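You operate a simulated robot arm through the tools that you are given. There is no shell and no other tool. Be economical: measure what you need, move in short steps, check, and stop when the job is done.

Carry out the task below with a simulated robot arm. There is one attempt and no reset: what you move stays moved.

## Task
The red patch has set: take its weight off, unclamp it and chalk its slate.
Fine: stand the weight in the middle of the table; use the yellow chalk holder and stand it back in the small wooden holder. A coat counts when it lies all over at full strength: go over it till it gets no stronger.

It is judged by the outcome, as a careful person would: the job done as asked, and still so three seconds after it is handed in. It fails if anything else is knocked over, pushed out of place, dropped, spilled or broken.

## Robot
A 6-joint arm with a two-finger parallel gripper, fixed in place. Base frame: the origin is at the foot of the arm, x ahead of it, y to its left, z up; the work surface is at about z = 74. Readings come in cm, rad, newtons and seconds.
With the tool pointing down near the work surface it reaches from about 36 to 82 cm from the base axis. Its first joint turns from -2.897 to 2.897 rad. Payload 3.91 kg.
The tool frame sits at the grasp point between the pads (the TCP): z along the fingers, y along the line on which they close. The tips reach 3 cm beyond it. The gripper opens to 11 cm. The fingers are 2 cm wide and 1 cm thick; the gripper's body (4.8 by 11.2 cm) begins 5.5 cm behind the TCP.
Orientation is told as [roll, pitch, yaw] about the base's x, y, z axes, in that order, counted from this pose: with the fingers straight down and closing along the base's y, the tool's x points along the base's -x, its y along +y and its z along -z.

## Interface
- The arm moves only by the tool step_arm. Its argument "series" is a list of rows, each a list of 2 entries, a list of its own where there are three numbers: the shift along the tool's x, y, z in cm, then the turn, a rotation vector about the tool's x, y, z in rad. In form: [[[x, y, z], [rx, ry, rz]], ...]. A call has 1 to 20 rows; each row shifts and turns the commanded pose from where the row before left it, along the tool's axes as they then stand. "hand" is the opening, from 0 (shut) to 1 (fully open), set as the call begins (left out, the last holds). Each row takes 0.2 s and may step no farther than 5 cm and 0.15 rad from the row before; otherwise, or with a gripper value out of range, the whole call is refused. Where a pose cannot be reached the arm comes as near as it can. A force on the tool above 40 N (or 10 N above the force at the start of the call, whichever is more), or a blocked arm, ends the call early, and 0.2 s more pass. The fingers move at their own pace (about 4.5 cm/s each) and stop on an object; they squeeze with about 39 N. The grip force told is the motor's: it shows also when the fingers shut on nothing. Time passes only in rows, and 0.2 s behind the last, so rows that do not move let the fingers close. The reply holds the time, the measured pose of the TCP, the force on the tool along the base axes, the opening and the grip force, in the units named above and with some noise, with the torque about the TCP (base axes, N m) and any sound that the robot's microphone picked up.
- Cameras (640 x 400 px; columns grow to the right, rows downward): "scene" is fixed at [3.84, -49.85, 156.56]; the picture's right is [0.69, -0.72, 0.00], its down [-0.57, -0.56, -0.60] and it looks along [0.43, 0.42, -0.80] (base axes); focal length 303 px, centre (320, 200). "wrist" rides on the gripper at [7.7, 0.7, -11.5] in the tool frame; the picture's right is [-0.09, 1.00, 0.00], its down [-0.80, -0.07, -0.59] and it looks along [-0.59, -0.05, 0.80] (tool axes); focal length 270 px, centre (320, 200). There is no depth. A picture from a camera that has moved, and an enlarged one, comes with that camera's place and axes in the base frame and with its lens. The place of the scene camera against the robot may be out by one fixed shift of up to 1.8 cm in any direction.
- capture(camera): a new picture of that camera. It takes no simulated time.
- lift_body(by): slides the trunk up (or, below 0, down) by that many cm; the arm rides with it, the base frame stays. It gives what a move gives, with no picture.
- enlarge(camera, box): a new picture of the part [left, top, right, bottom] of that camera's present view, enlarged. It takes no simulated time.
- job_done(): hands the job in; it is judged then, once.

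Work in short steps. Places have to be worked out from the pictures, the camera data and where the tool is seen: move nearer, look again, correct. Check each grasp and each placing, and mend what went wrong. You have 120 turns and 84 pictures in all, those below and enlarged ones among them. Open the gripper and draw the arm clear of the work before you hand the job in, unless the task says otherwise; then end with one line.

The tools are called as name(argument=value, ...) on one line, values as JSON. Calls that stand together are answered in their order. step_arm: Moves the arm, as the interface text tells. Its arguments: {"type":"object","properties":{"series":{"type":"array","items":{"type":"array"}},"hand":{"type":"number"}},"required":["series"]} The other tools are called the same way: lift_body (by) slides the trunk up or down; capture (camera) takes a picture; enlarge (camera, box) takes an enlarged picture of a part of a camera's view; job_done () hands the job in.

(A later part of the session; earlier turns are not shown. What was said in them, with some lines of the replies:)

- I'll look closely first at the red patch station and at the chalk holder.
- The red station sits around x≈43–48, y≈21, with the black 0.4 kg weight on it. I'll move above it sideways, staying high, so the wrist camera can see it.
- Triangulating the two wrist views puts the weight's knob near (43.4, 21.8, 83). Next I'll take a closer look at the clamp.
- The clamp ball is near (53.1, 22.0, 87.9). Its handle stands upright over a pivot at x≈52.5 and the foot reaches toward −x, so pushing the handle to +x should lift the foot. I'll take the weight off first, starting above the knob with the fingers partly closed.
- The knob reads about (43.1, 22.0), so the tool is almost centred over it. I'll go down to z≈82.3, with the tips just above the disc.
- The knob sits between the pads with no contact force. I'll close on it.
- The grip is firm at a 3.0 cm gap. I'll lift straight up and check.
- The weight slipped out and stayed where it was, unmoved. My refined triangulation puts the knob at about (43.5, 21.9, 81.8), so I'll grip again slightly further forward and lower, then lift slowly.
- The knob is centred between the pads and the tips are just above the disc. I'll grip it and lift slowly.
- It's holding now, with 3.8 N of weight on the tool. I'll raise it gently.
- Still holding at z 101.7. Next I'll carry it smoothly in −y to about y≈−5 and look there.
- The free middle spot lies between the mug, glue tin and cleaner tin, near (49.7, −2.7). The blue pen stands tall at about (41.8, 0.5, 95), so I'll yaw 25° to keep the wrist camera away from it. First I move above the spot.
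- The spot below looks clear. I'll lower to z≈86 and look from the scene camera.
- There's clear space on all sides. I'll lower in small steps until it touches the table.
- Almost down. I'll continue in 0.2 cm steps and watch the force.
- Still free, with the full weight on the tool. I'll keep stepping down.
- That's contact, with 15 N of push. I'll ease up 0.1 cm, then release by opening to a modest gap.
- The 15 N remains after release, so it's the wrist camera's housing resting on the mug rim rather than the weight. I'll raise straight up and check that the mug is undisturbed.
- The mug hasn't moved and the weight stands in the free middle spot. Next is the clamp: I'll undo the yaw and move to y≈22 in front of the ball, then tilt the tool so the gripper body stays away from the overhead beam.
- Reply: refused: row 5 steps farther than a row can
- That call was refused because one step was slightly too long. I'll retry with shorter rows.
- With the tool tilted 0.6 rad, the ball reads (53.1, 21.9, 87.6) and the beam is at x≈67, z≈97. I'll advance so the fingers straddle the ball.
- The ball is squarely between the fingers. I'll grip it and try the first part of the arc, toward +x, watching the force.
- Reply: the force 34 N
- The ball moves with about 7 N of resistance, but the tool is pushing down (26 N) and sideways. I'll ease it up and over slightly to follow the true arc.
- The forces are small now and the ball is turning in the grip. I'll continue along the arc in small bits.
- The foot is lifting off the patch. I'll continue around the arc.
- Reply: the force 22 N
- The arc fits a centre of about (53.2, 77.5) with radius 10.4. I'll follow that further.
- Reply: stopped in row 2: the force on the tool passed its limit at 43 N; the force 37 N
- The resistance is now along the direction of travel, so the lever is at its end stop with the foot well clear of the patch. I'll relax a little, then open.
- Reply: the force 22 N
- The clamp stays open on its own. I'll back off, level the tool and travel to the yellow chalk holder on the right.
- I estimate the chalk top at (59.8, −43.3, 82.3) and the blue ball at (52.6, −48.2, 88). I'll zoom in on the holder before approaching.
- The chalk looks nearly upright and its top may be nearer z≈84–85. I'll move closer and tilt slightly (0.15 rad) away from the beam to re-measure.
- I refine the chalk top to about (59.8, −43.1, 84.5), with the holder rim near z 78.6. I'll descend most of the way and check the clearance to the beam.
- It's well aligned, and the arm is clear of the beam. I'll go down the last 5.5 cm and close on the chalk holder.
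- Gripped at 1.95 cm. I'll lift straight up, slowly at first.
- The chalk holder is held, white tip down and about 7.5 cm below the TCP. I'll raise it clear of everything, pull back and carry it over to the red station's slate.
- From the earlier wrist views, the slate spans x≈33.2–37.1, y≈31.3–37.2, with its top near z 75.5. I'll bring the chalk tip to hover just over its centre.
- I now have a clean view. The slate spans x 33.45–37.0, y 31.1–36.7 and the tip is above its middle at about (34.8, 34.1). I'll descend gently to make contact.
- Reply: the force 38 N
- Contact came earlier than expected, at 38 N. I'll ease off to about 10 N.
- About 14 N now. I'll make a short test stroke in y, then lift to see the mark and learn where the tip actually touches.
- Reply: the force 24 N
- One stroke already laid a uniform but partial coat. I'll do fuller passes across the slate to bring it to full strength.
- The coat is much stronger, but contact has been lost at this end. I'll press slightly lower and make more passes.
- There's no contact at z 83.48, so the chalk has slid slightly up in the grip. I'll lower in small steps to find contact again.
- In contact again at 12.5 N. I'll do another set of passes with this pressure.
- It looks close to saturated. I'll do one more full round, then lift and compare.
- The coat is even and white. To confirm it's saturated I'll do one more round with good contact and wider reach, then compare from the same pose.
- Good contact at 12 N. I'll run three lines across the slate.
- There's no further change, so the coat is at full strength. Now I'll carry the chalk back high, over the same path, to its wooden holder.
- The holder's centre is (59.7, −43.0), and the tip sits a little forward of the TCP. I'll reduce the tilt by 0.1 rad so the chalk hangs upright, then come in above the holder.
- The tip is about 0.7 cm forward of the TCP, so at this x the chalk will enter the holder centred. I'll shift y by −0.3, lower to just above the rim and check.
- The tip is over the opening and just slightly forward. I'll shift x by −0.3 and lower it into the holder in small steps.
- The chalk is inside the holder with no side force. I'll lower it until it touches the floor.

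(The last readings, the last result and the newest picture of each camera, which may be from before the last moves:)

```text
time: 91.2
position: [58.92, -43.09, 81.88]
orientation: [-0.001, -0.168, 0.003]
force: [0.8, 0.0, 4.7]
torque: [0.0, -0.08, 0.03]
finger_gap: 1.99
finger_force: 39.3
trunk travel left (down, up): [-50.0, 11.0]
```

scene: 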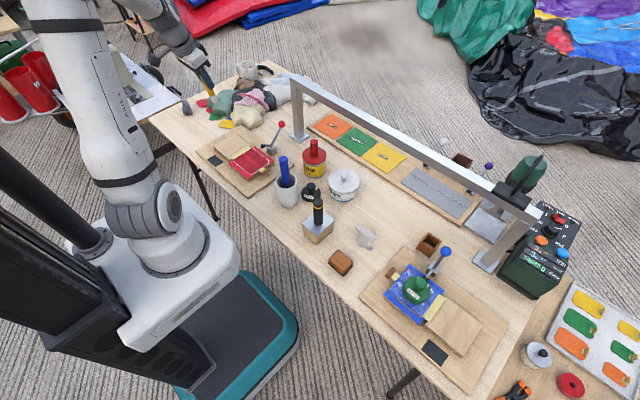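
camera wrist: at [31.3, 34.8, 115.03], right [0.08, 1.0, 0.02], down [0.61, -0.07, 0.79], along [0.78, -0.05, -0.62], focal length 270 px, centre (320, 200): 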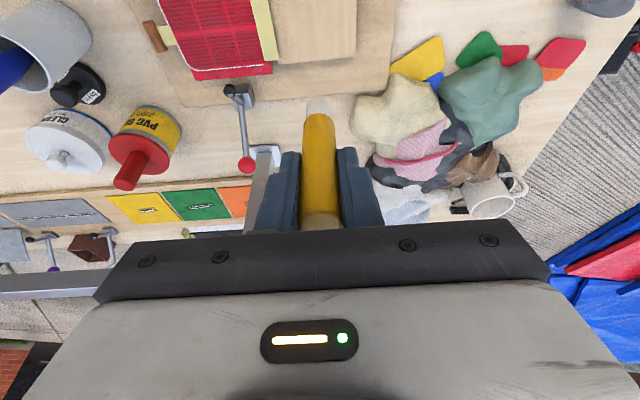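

Touching the floor at 4.7 N. I'll open moderately, then withdraw straight up.

step_arm(hand=0.4, series=[[[0, 0, 0], [0, 0, 0]], [[0, 0, 0], [0, 0, 0]], [[0, 0, 0], [0, 0, 0]], [[0, 0, 0], [0, 0, 0]]])

step_arm(series=[[[-0.08, 0, -0.5], [0, 0, 0]], [[-0.17, 0, -1], [0, 0, 0]], [[-0.34, 0, -2], [0, 0, 0]], [[-0.5, 0, -3], [0, 0, 0]], [[-0.68, 0, -4], [0, 0, 0]], [[-0.68, 0, -4], [0, 0, 0]], [[-0.68, 0, -4], [0, 0, 0]], [[4, 0, -2], [0, 0, 0]], [[4.5, 0, -0.5], [0, 0, 0]], [[4.5, 0, 0], [0, 0, 0]], [[0, 0, 0], [0, 0, 0]]])

enlarge(camera="scene", box=[380, 190, 500, 280])

capture(camera="scene")

```text
time: 92.2
position: [59.03, -43.02, 81.77]
orientation: [0.0, -0.166, 0.002]
force: [-0.8, 0.4, -0.2]
torque: [-0.02, -0.01, 0.02]
finger_gap: 4.41
finger_force: 0.1
trunk travel left (down, up): [-50.0, 11.0]
```

```text
time: 94.6
position: [45.79, -43.39, 100.47]
orientation: [0.0, -0.169, 0.002]
force: [-1.1, 0.3, -0.2]
torque: [-0.01, 0.02, 0.0]
finger_gap: 4.4
finger_force: 0.1
trunk travel left (down, up): [-50.0, 11.0]
```

```text
4.44 times, centred on (440, 235) of scene
camera zoom: at [3.84, -49.85, 156.56], right [0.69, -0.72, 0.0], down [-0.57, -0.56, -0.6], along [0.43, 0.42, -0.8], focal length 1348 px, centre (-213, 44)
```

zoom: 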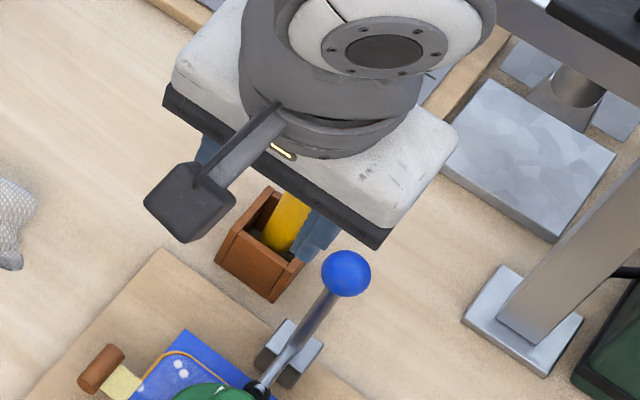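

```text
13 pictures are left
```

scene: 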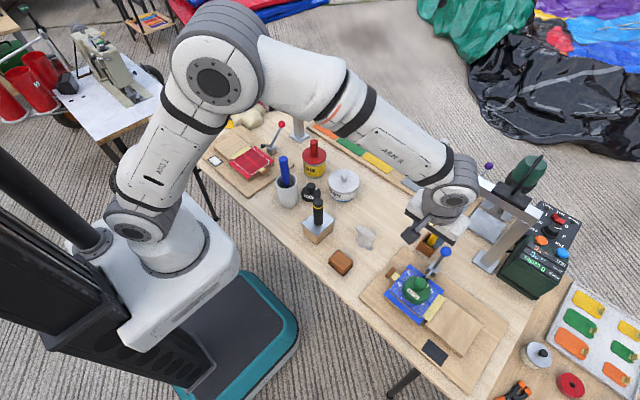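

The gripper hides the holder, so I'll move up and away toward the centre and check everything.

step_arm(series=[[[0, 2, -4], [0, 0, 0]], [[0, 4.5, -2], [0, 0, 0]], [[0, 4.8, 0], [0, 0, 0]], [[0, 4.8, 0], [0, 0, 0]], [[0, 4.8, 0], [0, 0, 0]], [[0, 4.8, 0], [0, 0, 0]], [[0, 4.8, 0], [0, 0, 0]], [[0, 4.8, 0], [0, 0, 0]], [[0, 4.8, 0], [0, 0, 0]], [[0, 0, 0], [0, 0, 0]]])

enlarge(camera="scene", box=[340, 190, 500, 300])

enlarge(camera="scene", box=[180, 100, 380, 260])

capture(camera="wrist")

```text
time: 96.8
position: [44.68, -2.75, 106.7]
orientation: [0.001, -0.169, 0.001]
force: [0.1, 0.1, 0.2]
torque: [0.02, 0.03, 0.0]
finger_gap: 4.39
finger_force: 0.2
trunk travel left (down, up): [-50.0, 11.0]
```

```text
3.64 times, centred on (420, 245) of scene
camera zoom: at [3.84, -49.85, 156.56], right [0.69, -0.72, 0.0], down [-0.57, -0.56, -0.6], along [0.43, 0.42, -0.8], focal length 1103 px, centre (-44, 36)
```

zoom: 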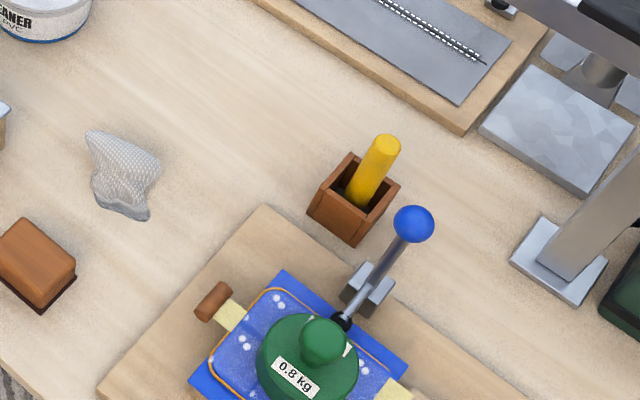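

```text
2.50 times, centred on (280, 180) of scene
camera zoom: at [3.84, -49.85, 156.56], right [0.69, -0.72, 0.0], down [-0.57, -0.56, -0.6], along [0.43, 0.42, -0.8], focal length 758 px, centre (420, 250)
```

zoom: 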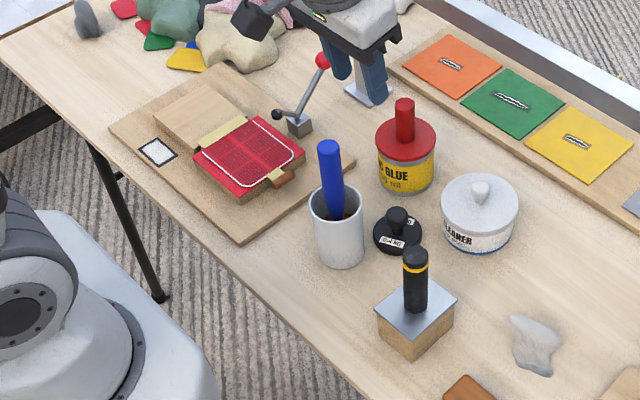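

```text
10 pictures are left
camera wrist: at [35.15, -2.13, 116.74], right [0.09, 1.0, 0.01], down [0.69, -0.07, 0.72], along [0.72, -0.05, -0.69], focal length 270 px, centre (320, 200)
```

wrist: 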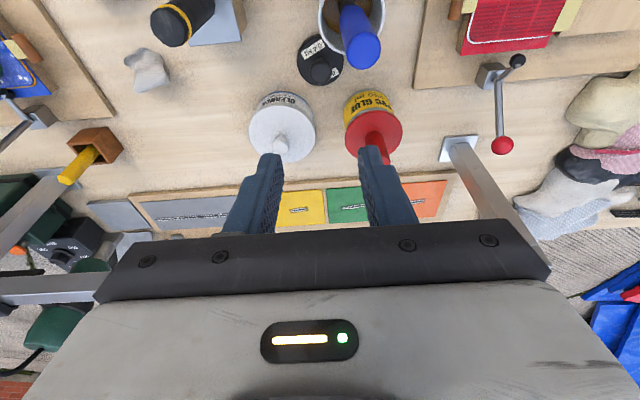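

The weight stands mid-table, the clamp is open, the slate is fully coated, the chalk is back upright in its holder and nothing else has moved. The gripper is empty and clear, so I'm handing in.

job_done()

```text
The job is handed in.
```

The red patch's weight now stands mid-table in the free spot by the mug, about 12 cm nearer the arm than dead centre. Its clamp is open, its slate is chalked to full strength, and the yellow chalk holder is back in the small wooden holder.
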